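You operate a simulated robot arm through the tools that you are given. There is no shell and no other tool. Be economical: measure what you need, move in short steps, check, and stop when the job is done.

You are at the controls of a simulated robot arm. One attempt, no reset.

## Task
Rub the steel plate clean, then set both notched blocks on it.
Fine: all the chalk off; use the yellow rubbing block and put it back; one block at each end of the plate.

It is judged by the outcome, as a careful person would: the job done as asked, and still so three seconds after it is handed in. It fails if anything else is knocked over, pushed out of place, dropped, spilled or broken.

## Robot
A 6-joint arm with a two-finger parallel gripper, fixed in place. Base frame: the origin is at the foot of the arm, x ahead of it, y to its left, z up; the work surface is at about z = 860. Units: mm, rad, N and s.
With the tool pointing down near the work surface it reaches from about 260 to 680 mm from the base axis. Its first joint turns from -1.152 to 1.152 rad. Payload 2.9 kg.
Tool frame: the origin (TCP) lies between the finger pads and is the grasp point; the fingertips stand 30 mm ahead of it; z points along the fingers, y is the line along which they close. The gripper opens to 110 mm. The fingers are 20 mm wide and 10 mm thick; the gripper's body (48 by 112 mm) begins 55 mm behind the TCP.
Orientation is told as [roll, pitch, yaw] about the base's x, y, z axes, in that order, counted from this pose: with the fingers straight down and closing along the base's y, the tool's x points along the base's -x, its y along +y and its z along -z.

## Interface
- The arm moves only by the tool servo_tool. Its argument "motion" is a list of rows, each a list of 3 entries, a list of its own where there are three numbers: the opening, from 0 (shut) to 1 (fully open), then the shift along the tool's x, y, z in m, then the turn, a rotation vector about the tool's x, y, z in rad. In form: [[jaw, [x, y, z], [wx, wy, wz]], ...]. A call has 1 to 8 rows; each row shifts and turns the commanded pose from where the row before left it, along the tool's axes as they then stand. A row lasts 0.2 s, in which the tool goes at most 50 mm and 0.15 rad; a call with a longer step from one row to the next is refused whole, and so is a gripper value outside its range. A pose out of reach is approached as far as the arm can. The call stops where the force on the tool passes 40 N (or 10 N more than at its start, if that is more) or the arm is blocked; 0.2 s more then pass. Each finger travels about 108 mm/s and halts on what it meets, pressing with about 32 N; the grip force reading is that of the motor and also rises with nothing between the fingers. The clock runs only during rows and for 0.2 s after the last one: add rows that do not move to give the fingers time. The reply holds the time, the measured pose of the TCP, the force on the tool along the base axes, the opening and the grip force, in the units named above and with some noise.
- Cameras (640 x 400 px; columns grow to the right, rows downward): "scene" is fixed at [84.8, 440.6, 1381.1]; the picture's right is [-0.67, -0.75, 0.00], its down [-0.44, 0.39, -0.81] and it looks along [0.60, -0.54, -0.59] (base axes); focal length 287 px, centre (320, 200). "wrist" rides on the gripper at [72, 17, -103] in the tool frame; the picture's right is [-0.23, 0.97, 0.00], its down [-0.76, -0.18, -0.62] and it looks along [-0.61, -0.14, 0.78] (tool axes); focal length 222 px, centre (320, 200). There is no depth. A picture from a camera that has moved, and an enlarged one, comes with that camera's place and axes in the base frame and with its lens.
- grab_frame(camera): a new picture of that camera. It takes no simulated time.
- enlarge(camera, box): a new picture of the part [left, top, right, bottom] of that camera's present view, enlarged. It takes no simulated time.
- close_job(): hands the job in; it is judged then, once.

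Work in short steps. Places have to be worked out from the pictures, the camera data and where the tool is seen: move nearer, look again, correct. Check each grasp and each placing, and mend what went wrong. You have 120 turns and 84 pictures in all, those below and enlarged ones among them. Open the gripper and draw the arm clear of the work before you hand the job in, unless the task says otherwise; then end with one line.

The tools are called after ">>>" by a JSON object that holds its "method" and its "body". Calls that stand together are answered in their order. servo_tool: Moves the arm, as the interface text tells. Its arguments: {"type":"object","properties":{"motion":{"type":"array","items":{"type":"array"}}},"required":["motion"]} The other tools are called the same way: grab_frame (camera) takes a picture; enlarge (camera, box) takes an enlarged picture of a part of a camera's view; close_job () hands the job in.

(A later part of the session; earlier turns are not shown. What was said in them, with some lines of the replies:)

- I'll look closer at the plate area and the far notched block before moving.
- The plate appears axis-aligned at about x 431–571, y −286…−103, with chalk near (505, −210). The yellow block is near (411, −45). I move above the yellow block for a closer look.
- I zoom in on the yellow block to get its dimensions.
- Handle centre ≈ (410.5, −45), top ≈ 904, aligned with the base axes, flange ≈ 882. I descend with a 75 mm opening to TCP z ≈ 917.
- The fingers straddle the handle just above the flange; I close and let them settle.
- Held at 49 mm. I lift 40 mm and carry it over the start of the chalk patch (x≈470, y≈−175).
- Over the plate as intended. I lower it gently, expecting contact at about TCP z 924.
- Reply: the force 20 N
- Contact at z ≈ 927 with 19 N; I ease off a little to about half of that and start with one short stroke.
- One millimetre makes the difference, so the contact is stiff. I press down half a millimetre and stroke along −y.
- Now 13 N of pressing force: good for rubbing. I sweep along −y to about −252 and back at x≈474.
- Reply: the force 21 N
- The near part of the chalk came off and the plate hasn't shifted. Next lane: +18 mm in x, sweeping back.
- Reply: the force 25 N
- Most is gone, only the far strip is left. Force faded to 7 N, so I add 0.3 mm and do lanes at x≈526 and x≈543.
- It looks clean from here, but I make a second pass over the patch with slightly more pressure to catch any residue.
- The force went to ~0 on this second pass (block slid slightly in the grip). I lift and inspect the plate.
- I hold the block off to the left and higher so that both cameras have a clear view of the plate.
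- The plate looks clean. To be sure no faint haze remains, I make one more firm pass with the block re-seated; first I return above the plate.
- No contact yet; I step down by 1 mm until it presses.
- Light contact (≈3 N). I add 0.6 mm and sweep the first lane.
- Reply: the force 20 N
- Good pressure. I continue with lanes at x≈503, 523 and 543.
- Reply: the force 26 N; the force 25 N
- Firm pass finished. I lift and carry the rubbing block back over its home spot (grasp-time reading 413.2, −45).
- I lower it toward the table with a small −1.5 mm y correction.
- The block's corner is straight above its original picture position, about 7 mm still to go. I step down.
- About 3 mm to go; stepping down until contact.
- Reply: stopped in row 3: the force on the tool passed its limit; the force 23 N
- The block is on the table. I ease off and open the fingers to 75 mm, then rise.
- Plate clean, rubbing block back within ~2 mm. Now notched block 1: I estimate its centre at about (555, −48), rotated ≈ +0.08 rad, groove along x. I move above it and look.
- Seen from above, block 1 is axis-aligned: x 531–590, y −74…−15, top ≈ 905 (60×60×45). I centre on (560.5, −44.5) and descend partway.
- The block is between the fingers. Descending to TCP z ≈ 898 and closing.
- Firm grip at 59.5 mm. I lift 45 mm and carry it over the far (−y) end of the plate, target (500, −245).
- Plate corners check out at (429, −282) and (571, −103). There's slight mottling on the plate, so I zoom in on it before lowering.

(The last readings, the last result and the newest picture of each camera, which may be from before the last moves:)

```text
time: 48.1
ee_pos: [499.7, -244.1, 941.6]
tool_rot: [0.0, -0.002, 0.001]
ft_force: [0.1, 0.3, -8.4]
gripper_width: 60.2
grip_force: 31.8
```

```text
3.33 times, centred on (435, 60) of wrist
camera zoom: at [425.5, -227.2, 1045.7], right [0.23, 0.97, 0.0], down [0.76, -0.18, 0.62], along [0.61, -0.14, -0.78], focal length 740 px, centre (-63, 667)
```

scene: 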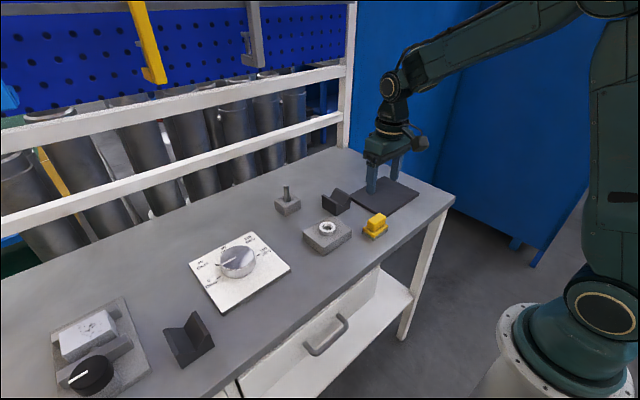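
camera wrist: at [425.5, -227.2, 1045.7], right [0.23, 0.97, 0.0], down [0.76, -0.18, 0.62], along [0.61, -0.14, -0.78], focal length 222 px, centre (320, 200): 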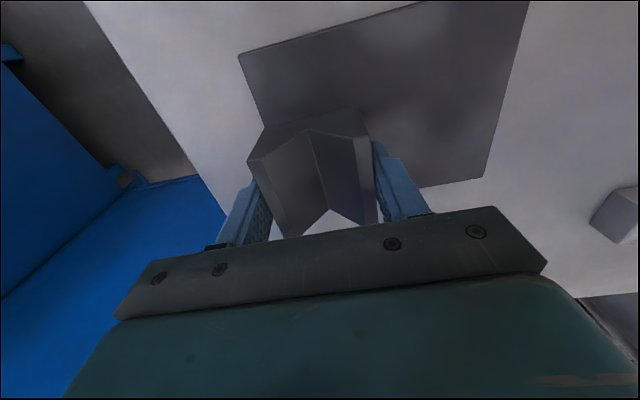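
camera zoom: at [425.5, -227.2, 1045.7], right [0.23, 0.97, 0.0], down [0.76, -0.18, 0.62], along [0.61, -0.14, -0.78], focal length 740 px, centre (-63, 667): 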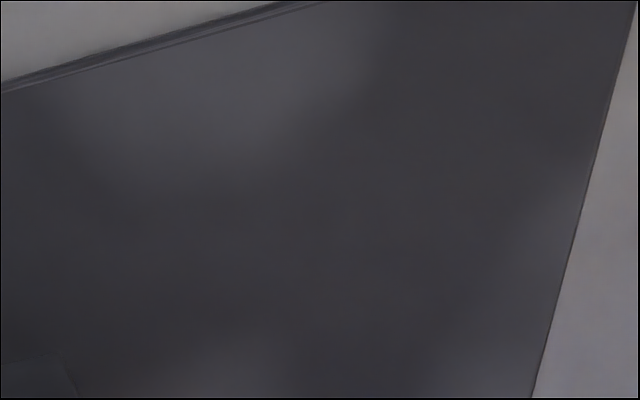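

That is only smooth shading; no chalk texture. I lower the block to just above the plate (35 mm to contact).

>>> {"method": "servo_tool", "body": {"motion": [[0.35, [0, 0, 0.015], [0, 0, 0]], [0.35, [0, 0, 0.012], [0, 0, 0]], [0.35, [0, 0, 0.004], [0, 0, 0]], [0.35, [0, 0, 0.001], [0, 0, 0]], [0.35, [0, 0, 0], [0, 0, 0]]]}}

>>> {"method": "servo_tool", "body": {"motion": [[0.35, [0, 0, 0.001], [0, 0, 0]], [0.35, [0, 0, 0], [0, 0, 0]]]}}

>>> {"method": "servo_tool", "body": {"motion": [[0.35, [0, 0, 0.001], [0, 0, 0]], [0.35, [0, 0, 0], [0, 0, 0]]]}}

```text
time: 49.3
ee_pos: [499.2, -244.3, 910.1]
tool_rot: [0.0, 0.002, 0.0]
ft_force: [0.1, 0.8, -8.8]
gripper_width: 59.8
grip_force: 32.2
```

```text
time: 49.9
ee_pos: [501.7, -243.9, 908.7]
tool_rot: [0.0, 0.001, 0.0]
ft_force: [0.7, 0.7, -8.7]
gripper_width: 59.6
grip_force: 31.3
```

```text
time: 50.5
ee_pos: [501.1, -243.9, 907.1]
tool_rot: [0.0, 0.001, 0.001]
ft_force: [-1.3, 0.0, -8.4]
gripper_width: 59.9
grip_force: 32.2
```

Still carrying the full 8.5 N weight; stepping down further.

>>> {"method": "servo_tool", "body": {"motion": [[0.35, [0, 0, 0.001], [0, 0, 0]], [0.35, [0, 0, 0], [0, 0, 0]]]}}

>>> {"method": "servo_tool", "body": {"motion": [[0.35, [0, 0, 0.0007], [0, 0, 0]], [0.35, [0, 0, 0], [0, 0, 0]]]}}

```text
time: 51.1
ee_pos: [501.2, -246.0, 908.0]
tool_rot: [0.001, -0.001, -0.002]
ft_force: [-2.8, 0.7, -1.4]
gripper_width: 60.0
grip_force: 31.2
```

```text
time: 51.7
ee_pos: [499.9, -244.2, 908.5]
tool_rot: [-0.001, -0.002, -0.001]
ft_force: [-6.0, 3.5, 14.5]
gripper_width: 59.7
grip_force: 32.3
```

It's seated. I ease off slightly, open to 88 mm, and rise straight up.

>>> {"method": "servo_tool", "body": {"motion": [[0.35, [0, 0, -0.0005], [0, 0, 0]], [0.8, [0, 0, 0], [0, 0, 0]], [0.8, [0, 0, 0], [0, 0, 0]], [0.8, [0, 0, -0.02], [0, 0, 0]], [0.8, [0, 0, -0.04], [0, 0, 0]], [0.8, [0, 0, -0.04], [0, 0, 0]], [0.8, [0, 0, -0.045], [0, 0, 0]]]}}

>>> {"method": "enlarge", "body": {"camera": "scene", "box": [310, 130, 460, 224]}}

>>> {"method": "grab_frame", "body": {"camera": "wrist"}}

```text
time: 53.3
ee_pos: [498.6, -245.1, 1052.3]
tool_rot: [-0.001, -0.001, -0.001]
ft_force: [-0.3, -0.6, 0.4]
gripper_width: 88.1
grip_force: 0.1
```

```text
4.26 times, centred on (385, 177) of scene
camera zoom: at [84.8, 440.6, 1381.1], right [-0.67, -0.75, 0.0], down [-0.44, 0.39, -0.81], along [0.6, -0.54, -0.59], focal length 1223 px, centre (43, 298)
```

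zoom: 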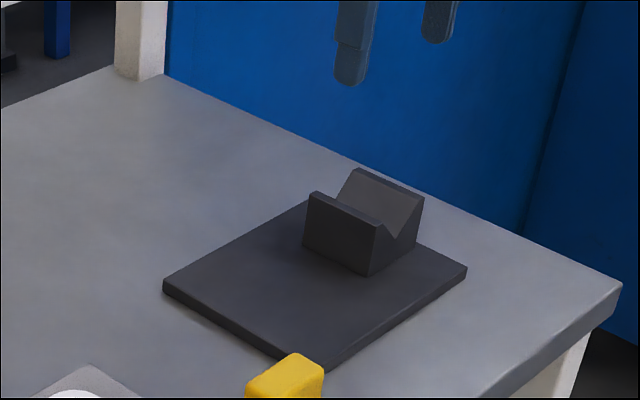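

```text
46 pictures are left
camera wrist: at [426.6, -228.5, 1156.9], right [0.23, 0.97, 0.0], down [0.76, -0.18, 0.62], along [0.61, -0.14, -0.78], focal length 222 px, centre (320, 200)
```

wrist: 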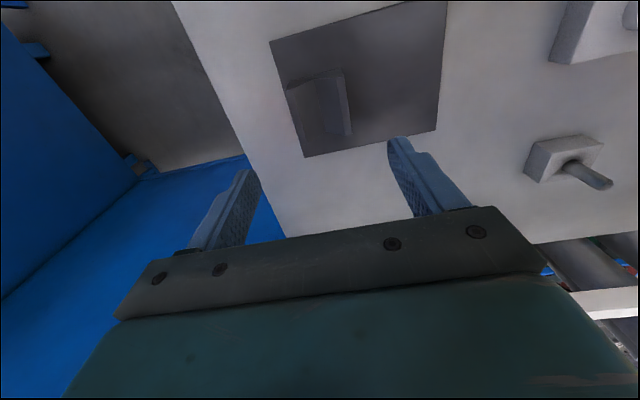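

Block 1 sits squarely at the far end, fully on the plate. Now I travel at height towards notched block 2 near (436, 434).

>>> {"method": "servo_tool", "body": {"motion": [[0.8, [0.0043, 0.042, 0], [0, 0, 0]], [0.8, [0.0043, 0.042, 0], [0, 0, 0]], [0.8, [0.0043, 0.042, 0], [0, 0, 0]], [0.8, [0.0043, 0.042, 0], [0, 0, 0]], [0.8, [0.0043, 0.042, 0], [0, 0, 0]], [0.8, [0.0043, 0.042, 0], [0, 0, 0]], [0.8, [0.0043, 0.042, 0], [0, 0, 0]], [0.8, [0.0043, 0.042, 0], [0, 0, 0]]]}}

>>> {"method": "servo_tool", "body": {"motion": [[0.8, [0.0043, 0.042, 0], [0, 0, 0]], [0.8, [0.0043, 0.042, 0], [0, 0, 0]], [0.8, [0.0043, 0.042, 0], [0, 0, 0]], [0.8, [0.0043, 0.042, 0], [0, 0, 0]], [0.8, [0.0043, 0.042, 0], [0, 0, 0]], [0.8, [0.0043, 0.042, 0], [0, 0, 0]], [0.8, [0.0043, 0.042, 0], [0, 0, 0]], [0.8, [0, 0, 0], [0, 0, 0]]]}}

>>> {"method": "grab_frame", "body": {"camera": "wrist"}}

>>> {"method": "grab_frame", "body": {"camera": "scene"}}

```text
time: 55.1
ee_pos: [465.5, 91.0, 1050.5]
tool_rot: [0.0, -0.002, -0.003]
ft_force: [0.5, 0.5, -0.2]
gripper_width: 88.3
grip_force: 0.0
```

```text
time: 56.9
ee_pos: [434.5, 383.5, 1053.4]
tool_rot: [-0.001, 0.0, 0.001]
ft_force: [-0.9, -0.5, 0.0]
gripper_width: 88.0
grip_force: 0.0
```

```text
45 pictures are left
camera wrist: at [362.1, 401.0, 1156.6], right [0.23, 0.97, 0.0], down [0.76, -0.18, 0.62], along [0.61, -0.14, -0.78], focal length 222 px, centre (320, 200)
```

wrist: 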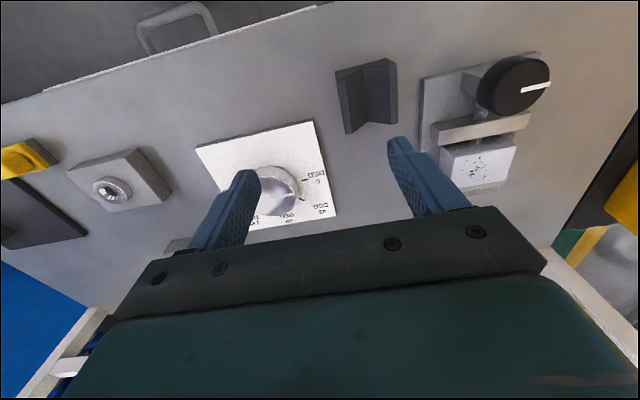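

```text
44 pictures are left
```

scene: 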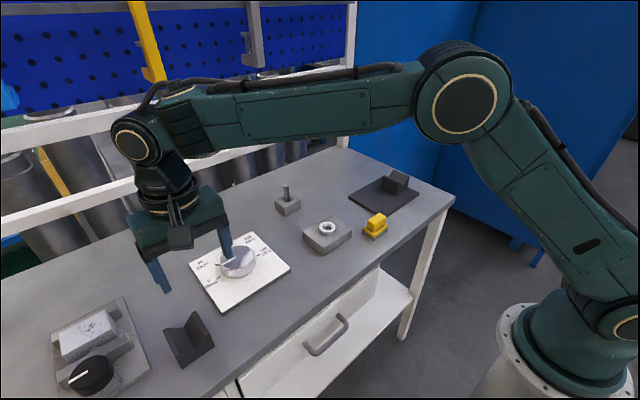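

>>> {"method": "enlarge", "body": {"camera": "wrist", "box": [300, 40, 460, 140]}}

```text
4.00 times, centred on (380, 90) of wrist
camera zoom: at [362.1, 401.0, 1156.6], right [0.23, 0.97, 0.0], down [0.76, -0.18, 0.62], along [0.61, -0.14, -0.78], focal length 888 px, centre (80, 640)
```

zoom: 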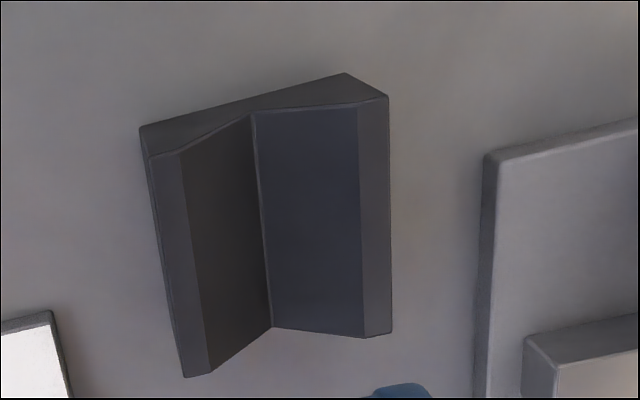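

Block 2: x 411–470, y 408–467, top 905, aligned; centre (440.6, 438). I centre on it and descend partway.

>>> {"method": "servo_tool", "body": {"motion": [[0.8, [-0.003, 0.027, 0.02], [0, 0, 0]], [0.8, [-0.003, 0.0275, 0.02], [0, 0, 0]], [0.8, [0, 0, 0.04], [0, 0, 0]], [0.8, [0, 0, 0.03], [0, 0, 0]], [0.8, [0, 0, 0], [0, 0, 0]]]}}

>>> {"method": "grab_frame", "body": {"camera": "wrist"}}

>>> {"method": "enlarge", "body": {"camera": "scene", "box": [80, 230, 280, 380]}}

```text
time: 58.1
ee_pos: [440.6, 441.8, 943.7]
tool_rot: [0.0, -0.003, -0.001]
ft_force: [-0.1, -0.3, 0.5]
gripper_width: 88.4
grip_force: 0.1
```

```text
42 pictures are left
camera wrist: at [367.8, 458.4, 1047.9], right [0.23, 0.97, 0.0], down [0.76, -0.18, 0.62], along [0.61, -0.14, -0.78], focal length 222 px, centre (320, 200)
```

wrist: 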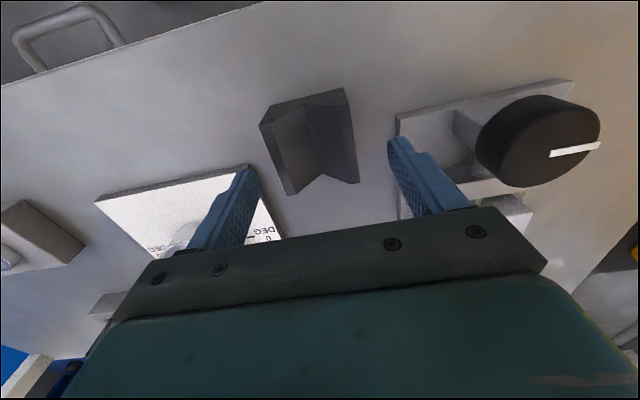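

```text
2.67 times, centred on (180, 305) of scene
camera zoom: at [84.8, 440.6, 1381.1], right [-0.67, -0.75, 0.0], down [-0.44, 0.39, -0.81], along [0.6, -0.54, -0.59], focal length 766 px, centre (693, -80)
```

zoom: 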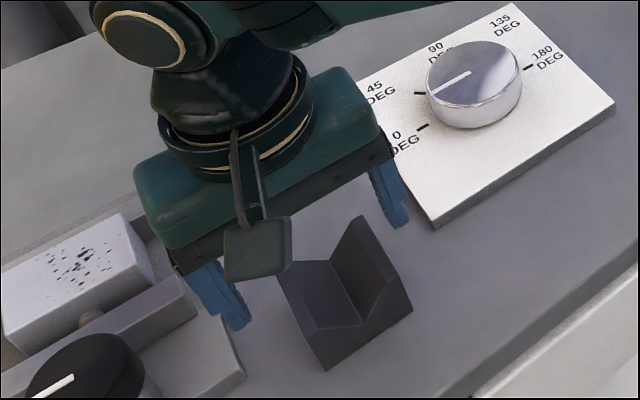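

The tool is about 3 mm too far in +y (as the reading also says); I correct, descend to z ≈ 898 and close.

>>> {"method": "servo_tool", "body": {"motion": [[0.8, [0, -0.003, 0.01], [0, 0, 0]], [0.8, [0, 0, 0.02], [0, 0, 0]], [0.8, [0, 0, 0.012], [0, 0, 0]], [0.8, [0, 0, 0.003], [0, 0, 0]], [0.8, [0, 0, 0], [0, 0, 0]]]}}

>>> {"method": "servo_tool", "body": {"motion": [[0.35, [0, 0, 0], [0, 0, 0]], [0.35, [0, 0, 0], [0, 0, 0]], [0.35, [0, 0, 0], [0, 0, 0]]]}}

>>> {"method": "grab_frame", "body": {"camera": "wrist"}}

>>> {"method": "enlarge", "body": {"camera": "scene", "box": [80, 230, 280, 380]}}

```text
time: 59.3
ee_pos: [441.9, 435.2, 896.7]
tool_rot: [0.002, -0.001, -0.001]
ft_force: [0.3, 0.5, 1.1]
gripper_width: 88.1
grip_force: 0.0
```

```text
time: 60.1
ee_pos: [442.8, 437.2, 898.3]
tool_rot: [0.0, -0.002, 0.0]
ft_force: [0.8, 2.6, 0.1]
gripper_width: 59.9
grip_force: 32.4
```

```text
40 pictures are left
camera wrist: at [369.1, 453.4, 1001.8], right [0.23, 0.97, 0.0], down [0.76, -0.18, 0.62], along [0.61, -0.14, -0.78], focal length 222 px, centre (320, 200)
```

wrist: 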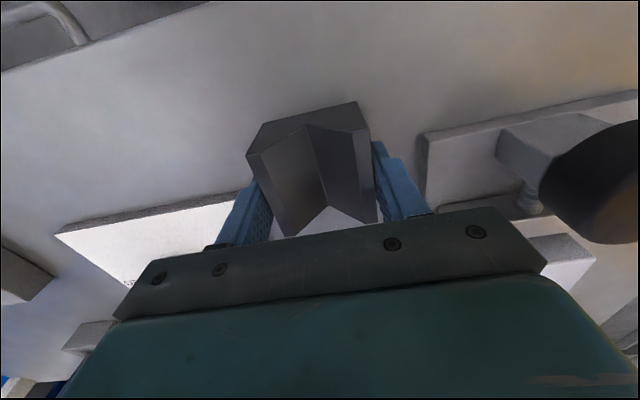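

```text
2.67 times, centred on (180, 305) of scene
camera zoom: at [84.8, 440.7, 1381.0], right [-0.67, -0.75, 0.0], down [-0.44, 0.39, -0.81], along [0.6, -0.54, -0.59], focal length 766 px, centre (693, -80)
```

zoom: 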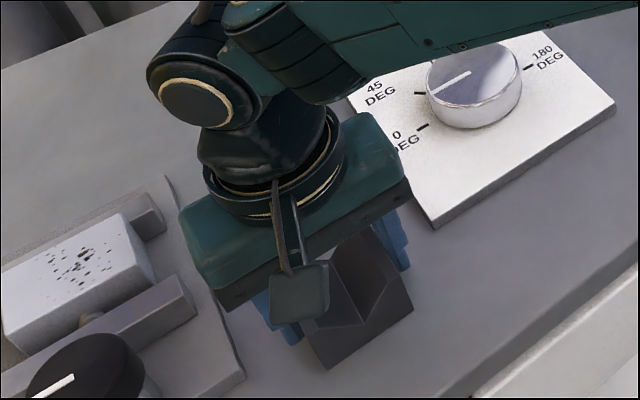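

Grip at 60 mm. I lift 100 mm, then carry it across toward the near end of the plate (target 500, −137).

>>> {"method": "servo_tool", "body": {"motion": [[0.35, [0, 0, -0.02], [0, 0, 0]], [0.35, [0, 0, -0.04], [0, 0, 0]], [0.35, [0, 0, -0.04], [0, 0, 0]], [0.35, [-0.004, -0.04, 0], [0, 0, 0]], [0.35, [-0.004, -0.04, 0], [0, 0, 0]], [0.35, [-0.004, -0.04, 0], [0, 0, 0]], [0.35, [-0.004, -0.04, 0], [0, 0, 0]], [0.35, [-0.004, -0.04, 0], [0, 0, 0]]]}}

>>> {"method": "servo_tool", "body": {"motion": [[0.35, [-0.004, -0.04, 0], [0, 0, 0]], [0.35, [-0.004, -0.04, 0], [0, 0, 0]], [0.35, [-0.004, -0.04, 0], [0, 0, 0]], [0.35, [-0.004, -0.04, 0], [0, 0, 0]], [0.35, [-0.004, -0.04, 0], [0, 0, 0]], [0.35, [-0.004, -0.04, 0], [0, 0, 0]], [0.35, [-0.004, -0.04, 0], [0, 0, 0]], [0.35, [0, 0, 0], [0, 0, 0]]]}}

```text
time: 61.9
ee_pos: [461.5, 236.4, 995.5]
tool_rot: [0.0, -0.002, 0.001]
ft_force: [0.1, -0.5, -9.4]
gripper_width: 59.8
grip_force: 32.1
```

```text
time: 63.7
ee_pos: [489.0, -45.4, 996.7]
tool_rot: [-0.002, 0.001, 0.001]
ft_force: [-0.1, 0.0, -8.8]
gripper_width: 59.9
grip_force: 31.7
```

Still held. I finish the lateral move and descend to z ≈ 945 above the plate's near end.

>>> {"method": "servo_tool", "body": {"motion": [[0.35, [-0.004, -0.031, 0], [0, 0, 0]], [0.35, [-0.004, -0.031, 0], [0, 0, 0]], [0.35, [-0.003, -0.03, 0], [0, 0, 0]], [0.35, [0, 0, 0.025], [0, 0, 0]], [0.35, [0, 0, 0.025], [0, 0, 0]], [0.35, [0, 0, 0], [0, 0, 0]]]}}

>>> {"method": "grab_frame", "body": {"camera": "wrist"}}

>>> {"method": "enlarge", "body": {"camera": "scene", "box": [310, 130, 460, 224]}}

```text
time: 65.1
ee_pos: [501.9, -135.4, 948.1]
tool_rot: [-0.001, 0.0, -0.001]
ft_force: [0.1, -0.5, -8.2]
gripper_width: 60.0
grip_force: 31.5
```

```text
38 pictures are left
camera wrist: at [428.3, -118.7, 1053.0], right [0.23, 0.97, 0.0], down [0.76, -0.18, 0.62], along [0.61, -0.14, -0.78], focal length 222 px, centre (320, 200)
```

wrist: 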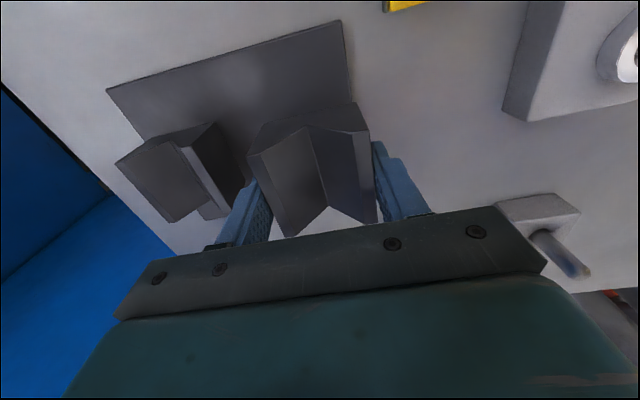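

```text
4.26 times, centred on (385, 177) of scene
camera zoom: at [85.0, 440.6, 1381.1], right [-0.67, -0.75, 0.0], down [-0.44, 0.39, -0.81], along [0.6, -0.54, -0.59], focal length 1223 px, centre (43, 298)
```

zoom: 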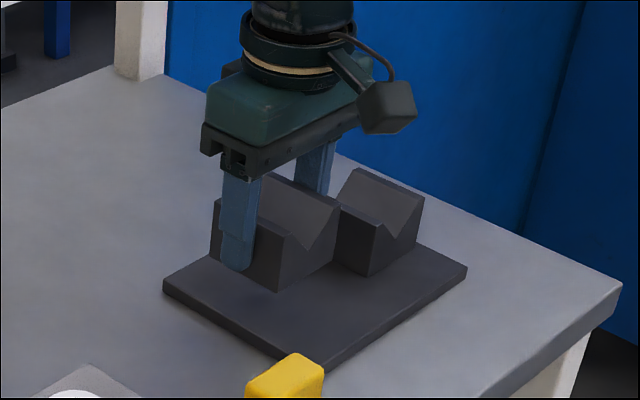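

Everything lines up with the plate's near edge at y ≈ −103. I shift 1.5 mm inwards and lower to just above contact.

>>> {"method": "servo_tool", "body": {"motion": [[0.35, [0.001, -0.0015, 0.015], [0, 0, 0]], [0.35, [0, 0, 0.013], [0, 0, 0]], [0.35, [0, 0, 0.006], [0, 0, 0]], [0.35, [0, 0, 0.002], [0, 0, 0]], [0.35, [0, 0, 0], [0, 0, 0]]]}}

>>> {"method": "servo_tool", "body": {"motion": [[0.35, [0, 0, 0.001], [0, 0, 0]], [0.35, [0, 0, 0], [0, 0, 0]]]}}

>>> {"method": "servo_tool", "body": {"motion": [[0.35, [0, 0, 0.001], [0, 0, 0]], [0.35, [0, 0, 0], [0, 0, 0]]]}}

```text
time: 66.3
ee_pos: [500.1, -137.9, 912.2]
tool_rot: [0.0, 0.001, 0.0]
ft_force: [0.2, 0.1, -9.0]
gripper_width: 59.9
grip_force: 31.9
```

```text
time: 66.9
ee_pos: [499.8, -137.2, 910.6]
tool_rot: [0.002, 0.0, -0.001]
ft_force: [0.3, 0.4, -8.5]
gripper_width: 60.1
grip_force: 32.1
```

```text
time: 67.5
ee_pos: [500.1, -136.6, 910.3]
tool_rot: [0.0, -0.001, 0.001]
ft_force: [-1.0, 0.9, -5.3]
gripper_width: 60.0
grip_force: 31.6
```

Contact is just starting (weight reading dropping). One more small step.

>>> {"method": "servo_tool", "body": {"motion": [[0.35, [0, 0, 0.0007], [0, 0, 0]], [0.35, [0, 0, 0], [0, 0, 0]]]}}

```text
time: 68.1
ee_pos: [500.1, -137.9, 909.6]
tool_rot: [0.0, -0.002, 0.0]
ft_force: [-3.0, 3.2, 9.3]
gripper_width: 59.8
grip_force: 32.0
```

Seated. I ease, open to 82 mm and rise straight up.

>>> {"method": "servo_tool", "body": {"motion": [[0.35, [0, 0, -0.0004], [0, 0, 0]], [0.75, [0, 0, 0], [0, 0, 0]], [0.75, [0, 0, 0], [0, 0, 0]], [0.75, [0, 0, -0.02], [0, 0, 0]], [0.75, [0, 0, -0.04], [0, 0, 0]], [0.75, [0, 0, -0.045], [0, 0, 0]], [0.75, [0.02, 0.03, -0.035], [0, 0, 0]], [0.75, [0.02, 0.03, -0.035], [0, 0, 0]]]}}

>>> {"method": "servo_tool", "body": {"motion": [[0.75, [0.01, 0.04, -0.025], [0, 0, 0]], [0.75, [0.01, 0.04, -0.025], [0, 0, 0]], [0.75, [0, 0.04, 0], [0, 0, 0]], [0.75, [0, 0.04, 0], [0, 0, 0]], [0.75, [0, 0, 0], [0, 0, 0]]]}}

>>> {"method": "grab_frame", "body": {"camera": "scene"}}

>>> {"method": "enlarge", "body": {"camera": "scene", "box": [290, 150, 440, 250]}}

>>> {"method": "grab_frame", "body": {"camera": "wrist"}}

```text
refused: row 7 steps farther than a row can; nothing moved
```

```text
time: 69.3
ee_pos: [477.9, 24.1, 959.3]
tool_rot: [-0.001, 0.0, 0.001]
ft_force: [0.3, 0.4, 0.6]
gripper_width: 82.6
grip_force: 0.1
```

```text
36 pictures are left
```

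scene: 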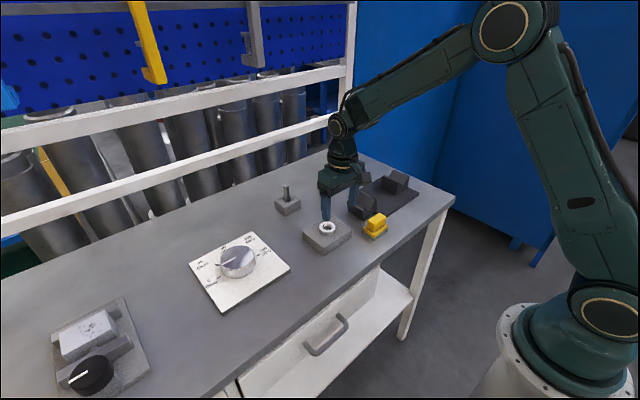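

```text
4.00 times, centred on (365, 200) of scene
camera zoom: at [84.8, 440.6, 1381.1], right [-0.67, -0.75, 0.0], down [-0.44, 0.39, -0.81], along [0.6, -0.54, -0.59], focal length 1150 px, centre (140, 200)
```

zoom: 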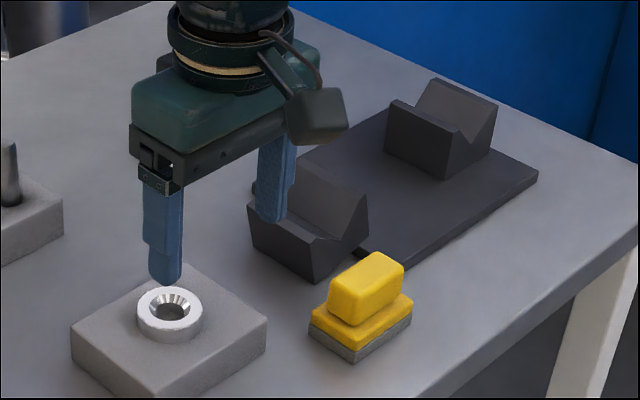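

```text
34 pictures are left
camera wrist: at [404.6, 42.1, 1063.0], right [0.23, 0.97, 0.0], down [0.76, -0.18, 0.62], along [0.61, -0.14, -0.78], focal length 222 px, centre (320, 200)
```

wrist: 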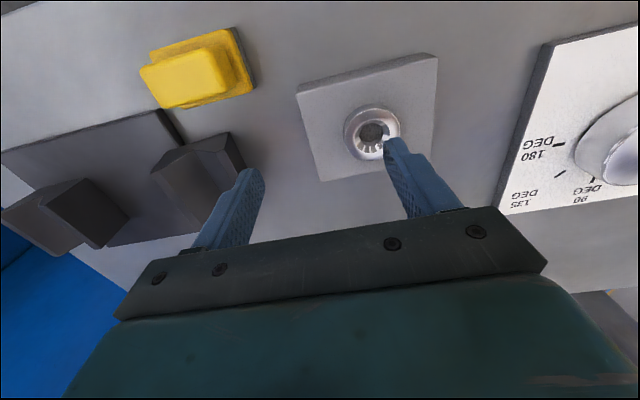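

My rise row was refused, and the following lateral move ran with the block still between the fingers. Block 2 now seems displaced to +y. I rise straight up and inspect.

>>> {"method": "servo_tool", "body": {"motion": [[0.75, [0, 0, -0.03], [0, 0, 0]], [0.75, [0, 0, -0.04], [0, 0, 0]], [0.75, [0, 0.03, -0.03], [0, 0, 0]], [0.75, [0, 0.03, 0], [0, 0, 0]], [0.75, [0, 0, 0], [0, 0, 0]]]}}

>>> {"method": "enlarge", "body": {"camera": "scene", "box": [290, 150, 440, 250]}}

>>> {"method": "grab_frame", "body": {"camera": "wrist"}}

```text
time: 70.5
ee_pos: [477.7, 83.1, 1058.4]
tool_rot: [0.0, 0.0, 0.0]
ft_force: [-0.9, -0.6, 0.3]
gripper_width: 82.7
grip_force: 0.2
```

```text
4.00 times, centred on (365, 200) of scene
camera zoom: at [84.8, 440.6, 1381.1], right [-0.67, -0.75, 0.0], down [-0.44, 0.39, -0.81], along [0.6, -0.54, -0.59], focal length 1150 px, centre (140, 200)
```

zoom: 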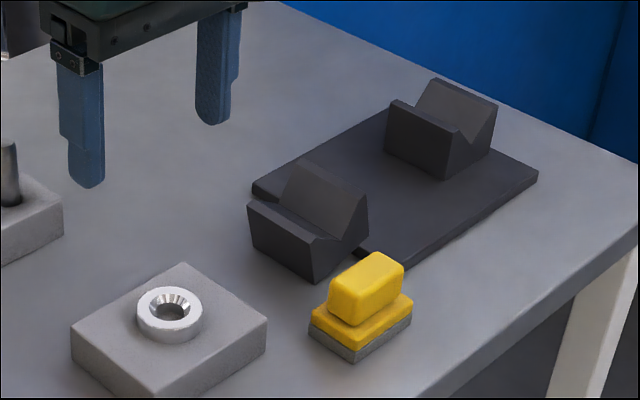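

```text
32 pictures are left
camera wrist: at [405.0, 99.8, 1162.8], right [0.23, 0.97, 0.0], down [0.76, -0.18, 0.62], along [0.61, -0.14, -0.78], focal length 222 px, centre (320, 200)
```

wrist: 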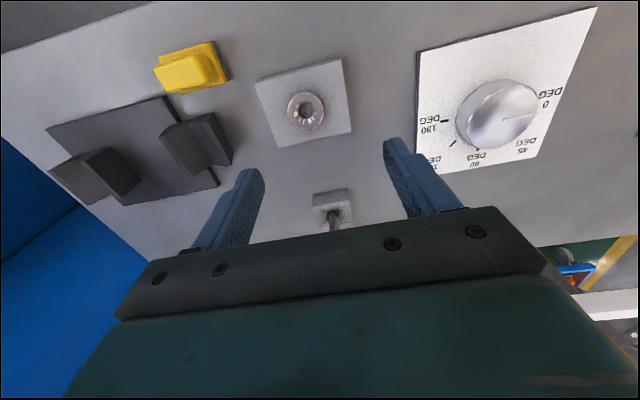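

Block 2 now overhangs the near edge of the plate. I zoom in to measure its pose and check the plate and rubbing block.

>>> {"method": "enlarge", "body": {"camera": "wrist", "box": [40, 30, 260, 215]}}

>>> {"method": "enlarge", "body": {"camera": "scene", "box": [340, 180, 410, 245]}}

```text
2.16 times, centred on (150, 122) of wrist
camera zoom: at [405.0, 99.8, 1162.8], right [0.23, 0.97, 0.0], down [0.76, -0.18, 0.62], along [0.61, -0.14, -0.78], focal length 480 px, centre (688, 368)
```

zoom: 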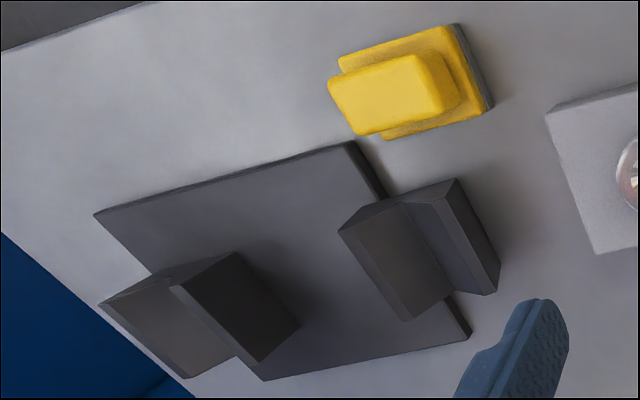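

```text
6.15 times, centred on (375, 212) of scene
camera zoom: at [84.8, 440.6, 1381.1], right [-0.67, -0.75, 0.0], down [-0.44, 0.39, -0.81], along [0.6, -0.54, -0.59], focal length 1768 px, centre (-18, 123)
```

zoom: 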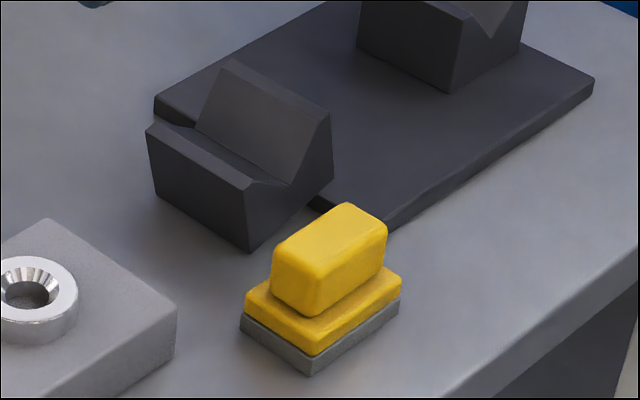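

The plate, block 1 and rubbing block haven't moved. Block 2 has slid off partly: it leans over the plate's near edge, tilted about 0.2 rad with its +y bottom edge on the table. I go above it for a precise look before regrasping.

>>> {"method": "servo_tool", "body": {"motion": [[0.75, [0, -0.035, 0.01], [0, 0, 0]], [0.75, [0, -0.035, 0.01], [0, 0, 0]], [0.75, [0, -0.035, 0.01], [0, 0, 0]], [0.75, [0, -0.03, 0.01], [0, 0, 0]], [0.75, [0, 0, 0], [0, 0, 0]]]}}

>>> {"method": "grab_frame", "body": {"camera": "wrist"}}

>>> {"method": "enlarge", "body": {"camera": "wrist", "box": [210, 60, 400, 180]}}

```text
time: 71.7
ee_pos: [478.5, -52.8, 1016.8]
tool_rot: [-0.001, -0.001, 0.0]
ft_force: [0.4, -0.2, 1.0]
gripper_width: 82.5
grip_force: 0.0
```

```text
29 pictures are left
camera wrist: at [405.7, -35.4, 1121.7], right [0.23, 0.97, 0.0], down [0.76, -0.18, 0.62], along [0.61, -0.14, -0.78], focal length 222 px, centre (320, 200)
```

wrist: 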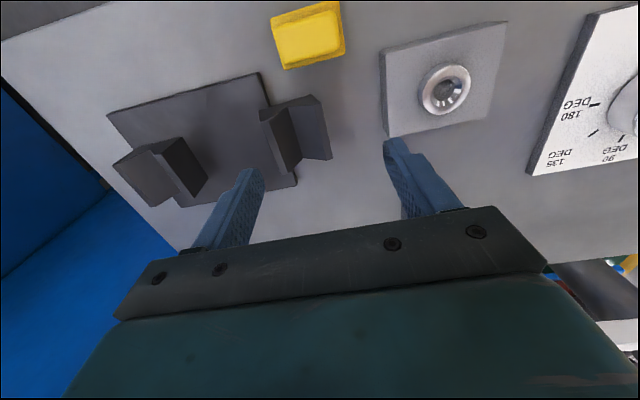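

```text
3.33 times, centred on (305, 120) of wrist
camera zoom: at [405.7, -35.4, 1121.7], right [0.23, 0.97, 0.0], down [0.76, -0.18, 0.62], along [0.61, -0.14, -0.78], focal length 740 px, centre (370, 467)
```

zoom: 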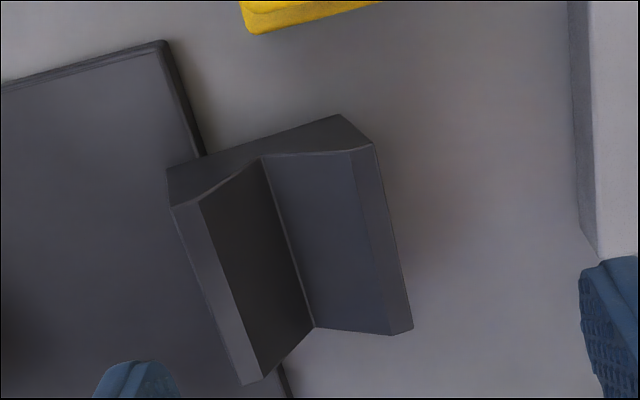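

Measured: block centre (493.6, −81.4, 888.6), tilt ≈ 0.24 rad about x, yaw 0. I tilt the tool to match (roll −0.24) and go to a standoff 60 mm above the grasp.

>>> {"method": "servo_tool", "body": {"motion": [[0.72, [0, 0, 0], [0.12, 0, 0]], [0.72, [0, 0, 0], [0.12, 0, 0]], [0.72, [-0.008, 0.0014, 0.025], [0, 0, 0]], [0.72, [-0.0071, 0.0014, 0.0245], [0, 0, 0]], [0.72, [0, 0, 0], [0, 0, 0]]]}}

>>> {"method": "grab_frame", "body": {"camera": "wrist"}}

>>> {"method": "enlarge", "body": {"camera": "scene", "box": [310, 140, 420, 240]}}

```text
time: 72.9
ee_pos: [495.3, -61.8, 971.2]
tool_rot: [-0.242, -0.001, 0.0]
ft_force: [0.1, -0.6, -0.8]
gripper_width: 79.0
grip_force: 0.0
```

```text
27 pictures are left
camera wrist: at [421.6, -20.5, 1067.5], right [0.23, 0.95, -0.23], down [0.76, -0.02, 0.65], along [0.61, -0.32, -0.72], focal length 222 px, centre (320, 200)
```

wrist: 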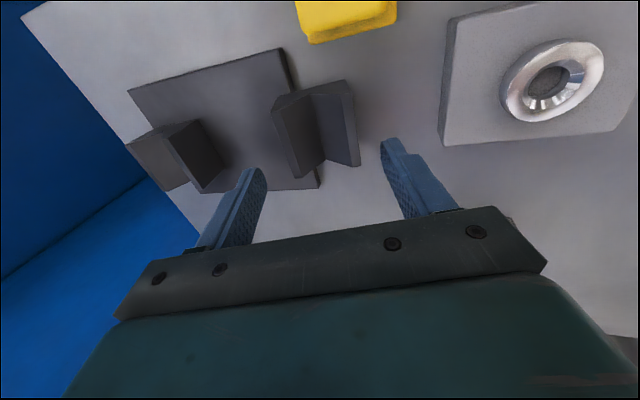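

```text
4.00 times, centred on (365, 190) of scene
camera zoom: at [84.8, 440.6, 1381.1], right [-0.67, -0.75, 0.0], down [-0.44, 0.39, -0.81], along [0.6, -0.54, -0.59], focal length 1150 px, centre (140, 240)
```

zoom: 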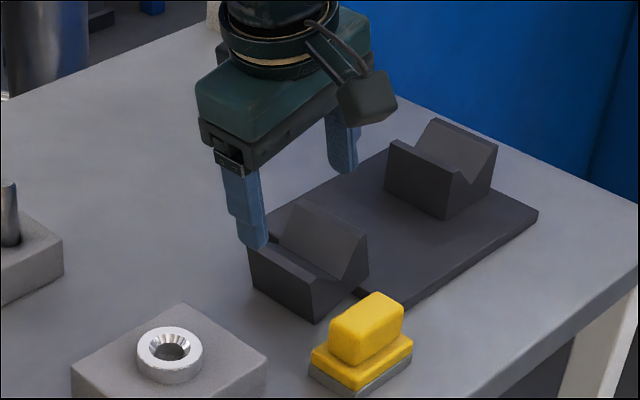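

The view matches the earlier aligned approaches. I advance along the tool axis, in two parts.

>>> {"method": "servo_tool", "body": {"motion": [[0.72, [0.001, 0, 0.02], [0, 0, 0]], [0.72, [0, 0, 0.015], [0, 0, 0]], [0.72, [0, 0, 0.01], [0, 0, 0]], [0.72, [0, 0, 0], [0, 0, 0]]]}}

>>> {"method": "enlarge", "body": {"camera": "scene", "box": [310, 140, 420, 240]}}

>>> {"method": "grab_frame", "body": {"camera": "wrist"}}

```text
time: 73.9
ee_pos: [494.0, -70.8, 926.3]
tool_rot: [-0.241, -0.001, 0.002]
ft_force: [1.1, 0.0, -0.2]
gripper_width: 79.2
grip_force: 0.0
```

```text
4.00 times, centred on (365, 190) of scene
camera zoom: at [84.8, 440.6, 1381.1], right [-0.67, -0.75, 0.0], down [-0.44, 0.39, -0.81], along [0.6, -0.54, -0.59], focal length 1150 px, centre (140, 240)
```

zoom: 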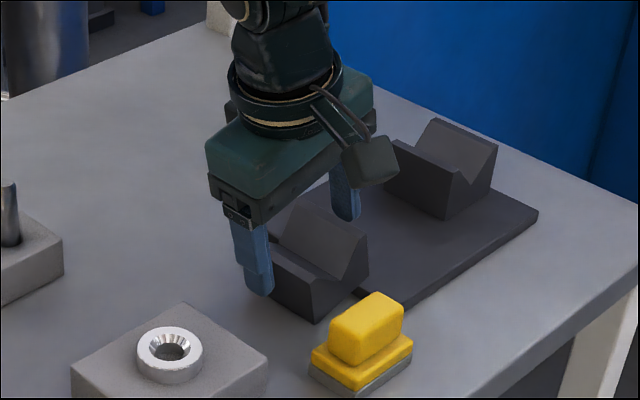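

```text
24 pictures are left
camera wrist: at [420.9, -30.1, 1023.4], right [0.23, 0.95, -0.23], down [0.76, -0.02, 0.65], along [0.61, -0.32, -0.73], focal length 222 px, centre (320, 200)
```

wrist: 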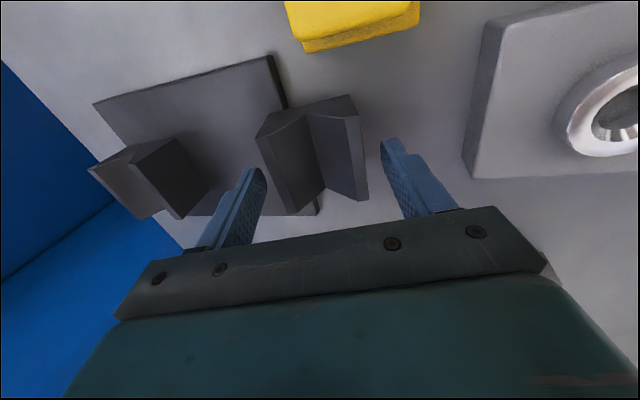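

Slightly off-centre (≈2 mm); I shift −2 mm along tool y, advance the last 13 mm and close gently.

>>> {"method": "servo_tool", "body": {"motion": [[0.72, [0, -0.002, 0.005], [0, 0, 0]], [0.72, [0, 0, 0.008], [0, 0, 0]], [0.72, [0, 0, 0], [0, 0, 0]], [0.62, [0, 0, 0], [0, 0, 0]], [0.5, [0, 0, 0], [0, 0, 0]], [0.4, [0, 0, 0], [0, 0, 0]], [0.35, [0, 0, 0], [0, 0, 0]], [0.35, [0, 0, 0], [0, 0, 0]]]}}

>>> {"method": "enlarge", "body": {"camera": "scene", "box": [310, 140, 420, 240]}}

>>> {"method": "grab_frame", "body": {"camera": "wrist"}}

```text
time: 75.7
ee_pos: [494.3, -77.1, 914.5]
tool_rot: [-0.241, -0.001, -0.001]
ft_force: [0.3, 1.9, 0.5]
gripper_width: 60.0
grip_force: 32.0
```

```text
4.00 times, centred on (365, 190) of scene
camera zoom: at [84.8, 440.7, 1381.0], right [-0.67, -0.75, 0.0], down [-0.44, 0.39, -0.81], along [0.6, -0.54, -0.59], focal length 1150 px, centre (140, 240)
```

zoom: 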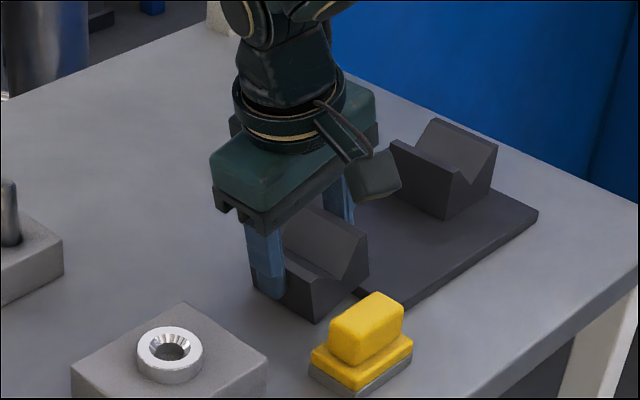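

```text
22 pictures are left
camera wrist: at [421.1, -35.0, 1011.3], right [0.23, 0.95, -0.23], down [0.76, -0.02, 0.65], along [0.61, -0.32, -0.73], focal length 222 px, centre (320, 200)
```

wrist: 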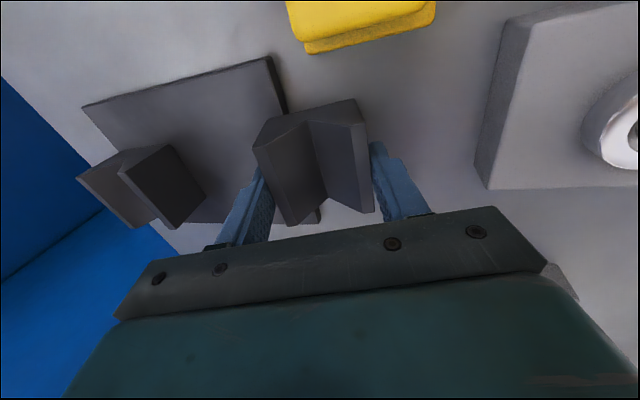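

Grip at exactly 60.0 mm, tool parallel with the block. I lift along the tool axis and then un-tilt in the air.

>>> {"method": "servo_tool", "body": {"motion": [[0.35, [0, 0, -0.01], [0, 0, 0]], [0.35, [0, 0, -0.025], [0, 0, 0]], [0.35, [0, 0, -0.03], [0, 0, 0]], [0.35, [0, 0, 0], [-0.12, 0, 0]], [0.35, [0, 0, 0], [-0.121, 0, 0]], [0.35, [0, 0, 0], [0, 0, 0]]]}}

>>> {"method": "enlarge", "body": {"camera": "scene", "box": [290, 140, 440, 240]}}

>>> {"method": "grab_frame", "body": {"camera": "wrist"}}

```text
time: 77.1
ee_pos: [493.5, -60.7, 975.9]
tool_rot: [0.001, 0.0, 0.0]
ft_force: [0.3, -0.1, -8.0]
gripper_width: 60.1
grip_force: 32.0
```

```text
4.00 times, centred on (365, 190) of scene
camera zoom: at [85.0, 440.6, 1381.1], right [-0.67, -0.75, 0.0], down [-0.44, 0.39, -0.81], along [0.6, -0.54, -0.59], focal length 1150 px, centre (140, 240)
```

zoom: 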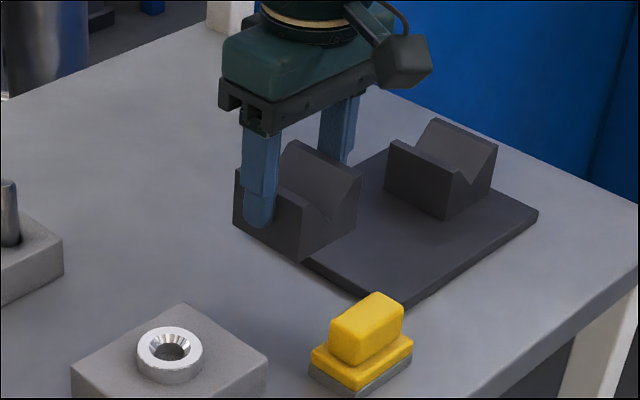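

```text
20 pictures are left
camera wrist: at [421.1, -44.9, 1080.6], right [0.23, 0.97, 0.0], down [0.76, -0.18, 0.62], along [0.61, -0.14, -0.78], focal length 222 px, centre (320, 200)
```

wrist: 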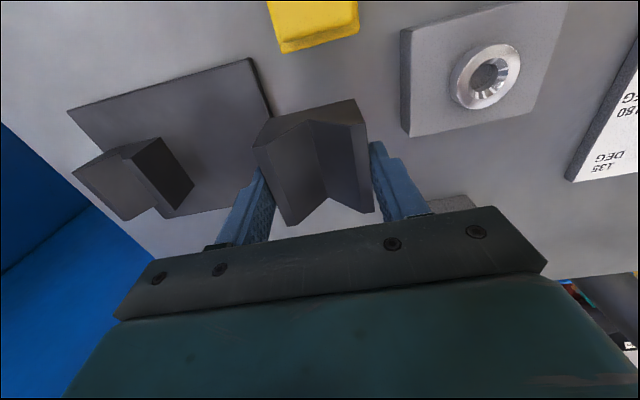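

The block hangs level. I move over to (500, −138) and descend to z ≈ 925 (expected contact ≈ 915).

>>> {"method": "servo_tool", "body": {"motion": [[0.35, [-0.002, -0.026, 0], [0, 0, 0]], [0.35, [-0.002, -0.026, 0], [0, 0, 0]], [0.35, [-0.0025, -0.0253, 0], [0, 0, 0]], [0.35, [0, 0, 0.025], [0, 0, 0]], [0.35, [0, 0, 0.025], [0, 0, 0]], [0.35, [0, 0, 0], [0, 0, 0]]]}}

>>> {"method": "enlarge", "body": {"camera": "scene", "box": [330, 150, 430, 225]}}

```text
time: 78.5
ee_pos: [500.1, -138.4, 927.3]
tool_rot: [0.001, -0.001, 0.0]
ft_force: [-0.6, -0.3, -8.8]
gripper_width: 59.9
grip_force: 32.1
```

```text
5.33 times, centred on (380, 188) of scene
camera zoom: at [85.0, 440.6, 1381.1], right [-0.67, -0.75, 0.0], down [-0.44, 0.39, -0.81], along [0.6, -0.54, -0.59], focal length 1533 px, centre (0, 267)
```

zoom: 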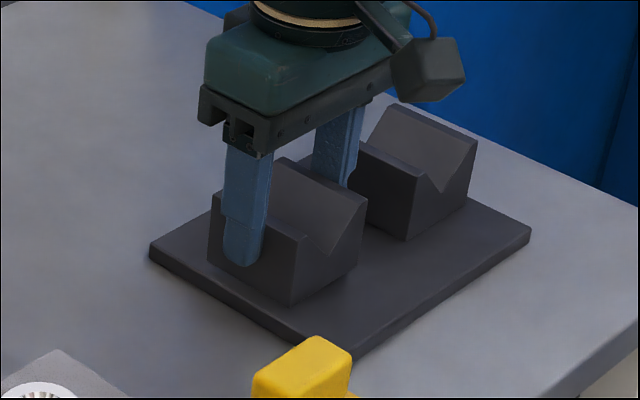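

Positioned as wanted. I lower to just above contact and then by single millimetres.

>>> {"method": "servo_tool", "body": {"motion": [[0.35, [0, 0, 0.005], [0, 0, 0]], [0.35, [0, 0, 0.003], [0, 0, 0]], [0.35, [0, 0, 0], [0, 0, 0]]]}}

>>> {"method": "servo_tool", "body": {"motion": [[0.35, [0, 0, 0.0012], [0, 0, 0]], [0.35, [0, 0, 0], [0, 0, 0]]]}}

>>> {"method": "servo_tool", "body": {"motion": [[0.35, [0, 0, 0.001], [0, 0, 0]], [0.35, [0, 0, 0], [0, 0, 0]]]}}

```text
time: 79.3
ee_pos: [501.0, -138.6, 919.9]
tool_rot: [0.0, -0.001, 0.0]
ft_force: [-1.8, 1.4, 1.7]
gripper_width: 59.7
grip_force: 32.0
```

```text
time: 79.9
ee_pos: [500.2, -138.4, 921.3]
tool_rot: [0.0, -0.002, 0.0]
ft_force: [-6.2, 0.2, 17.5]
gripper_width: 59.9
grip_force: 31.5
```

```text
time: 80.5
ee_pos: [501.0, -138.4, 919.1]
tool_rot: [-0.001, -0.005, 0.001]
ft_force: [0.7, 3.4, 18.5]
gripper_width: 59.8
grip_force: 31.7
```

In contact. I ease up 1.5 mm, open, and check before moving anywhere.

>>> {"method": "servo_tool", "body": {"motion": [[0.35, [0, 0, -0.0012], [0, 0, 0]], [0.5, [0, 0, 0], [0, 0, 0]], [0.62, [0, 0, 0], [0, 0, 0]], [0.75, [0, 0, 0], [0, 0, 0]], [0.75, [0, 0, 0], [0, 0, 0]]]}}

>>> {"method": "enlarge", "body": {"camera": "scene", "box": [330, 150, 430, 225]}}

```text
time: 81.7
ee_pos: [500.4, -138.5, 917.4]
tool_rot: [-0.001, 0.0, -0.001]
ft_force: [0.3, -0.5, 0.3]
gripper_width: 82.5
grip_force: 0.0
```

```text
5.33 times, centred on (380, 188) of scene
camera zoom: at [84.8, 440.6, 1381.1], right [-0.67, -0.75, 0.0], down [-0.44, 0.39, -0.81], along [0.6, -0.54, -0.59], focal length 1533 px, centre (0, 267)
```

zoom: 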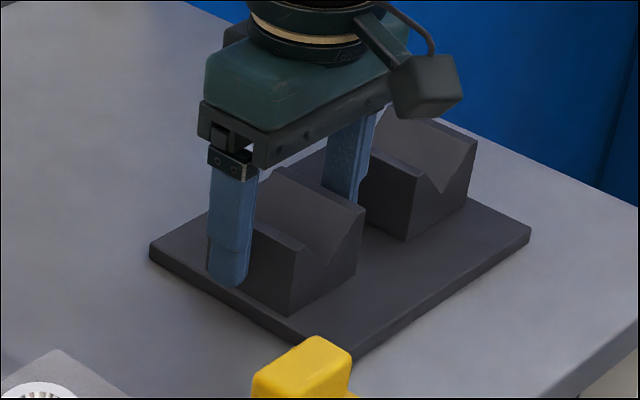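

The block stands free and flat on the plate with the fingers clear of it. I rise straight up.

>>> {"method": "servo_tool", "body": {"motion": [[0.75, [0, 0, -0.02], [0, 0, 0]], [0.75, [0, 0, -0.04], [0, 0, 0]], [0.75, [0, 0, -0.04], [0, 0, 0]], [0.75, [0, 0, -0.04], [0, 0, 0]], [0.75, [0, 0, 0], [0, 0, 0]]]}}

```text
time: 82.9
ee_pos: [499.4, -138.0, 1058.0]
tool_rot: [-0.001, -0.002, 0.0]
ft_force: [-0.3, 0.3, 0.5]
gripper_width: 82.5
grip_force: 0.1
```

Now I move aside toward the middle of the bench at height and check the whole result.

>>> {"method": "servo_tool", "body": {"motion": [[0.75, [0.006, 0.04, -0.02], [0, 0, 0]], [0.75, [0.006, 0.04, -0.02], [0, 0, 0]], [0.75, [0.006, 0.04, -0.02], [0, 0, 0]], [0.75, [0.006, 0.04, -0.02], [0, 0, 0]], [0.75, [0.006, 0.04, -0.02], [0, 0, 0]], [0.75, [0, 0, 0], [0, 0, 0]]]}}

>>> {"method": "grab_frame", "body": {"camera": "scene"}}

>>> {"method": "enlarge", "body": {"camera": "scene", "box": [260, 160, 440, 272]}}

>>> {"method": "enlarge", "body": {"camera": "wrist", "box": [80, 20, 340, 210]}}

```text
time: 84.3
ee_pos: [472.4, 59.5, 1160.0]
tool_rot: [-0.002, -0.001, 0.001]
ft_force: [0.0, 0.1, 0.6]
gripper_width: 82.6
grip_force: 0.0
```

```text
17 pictures are left
```

scene: 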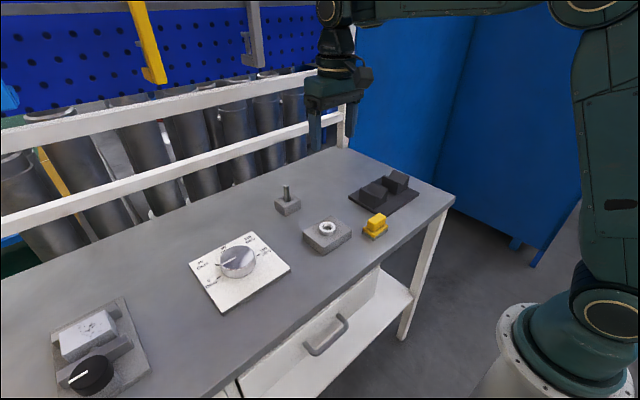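

```text
3.56 times, centred on (350, 216) of scene
camera zoom: at [84.8, 440.6, 1381.1], right [-0.67, -0.75, 0.0], down [-0.44, 0.39, -0.81], along [0.6, -0.54, -0.59], focal length 1022 px, centre (213, 143)
```

zoom: 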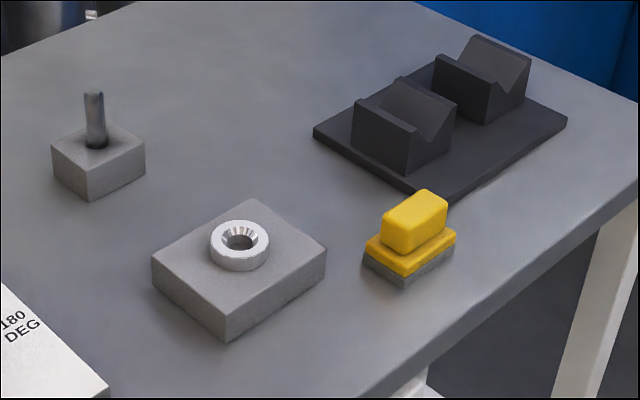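

```text
2.11 times, centred on (210, 115) of wrist
camera zoom: at [398.5, 77.9, 1264.2], right [0.23, 0.97, 0.0], down [0.76, -0.18, 0.62], along [0.61, -0.14, -0.78], focal length 468 px, centre (552, 379)
```

zoom: 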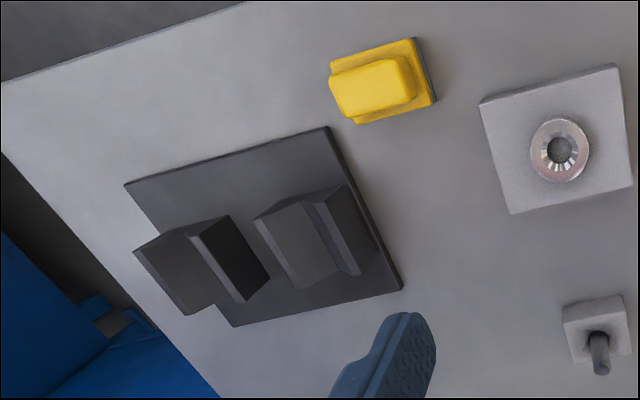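

Both blocks stand level on the clean plate, one at each end. The rubbing block is back in place, nothing else has moved, and the arm is clear, so I hand the job in.

>>> {"method": "close_job", "body": {}}

```text
The job is handed in.
```

I handed the job in with the plate rubbed clean, the yellow rubbing block back within about 2–3 mm of its original spot, and one notched block standing level at each end of the plate; on the way I accidentally dragged the second notched block partly off the plate, so I picked it up and set it down again, and nothing else moved.
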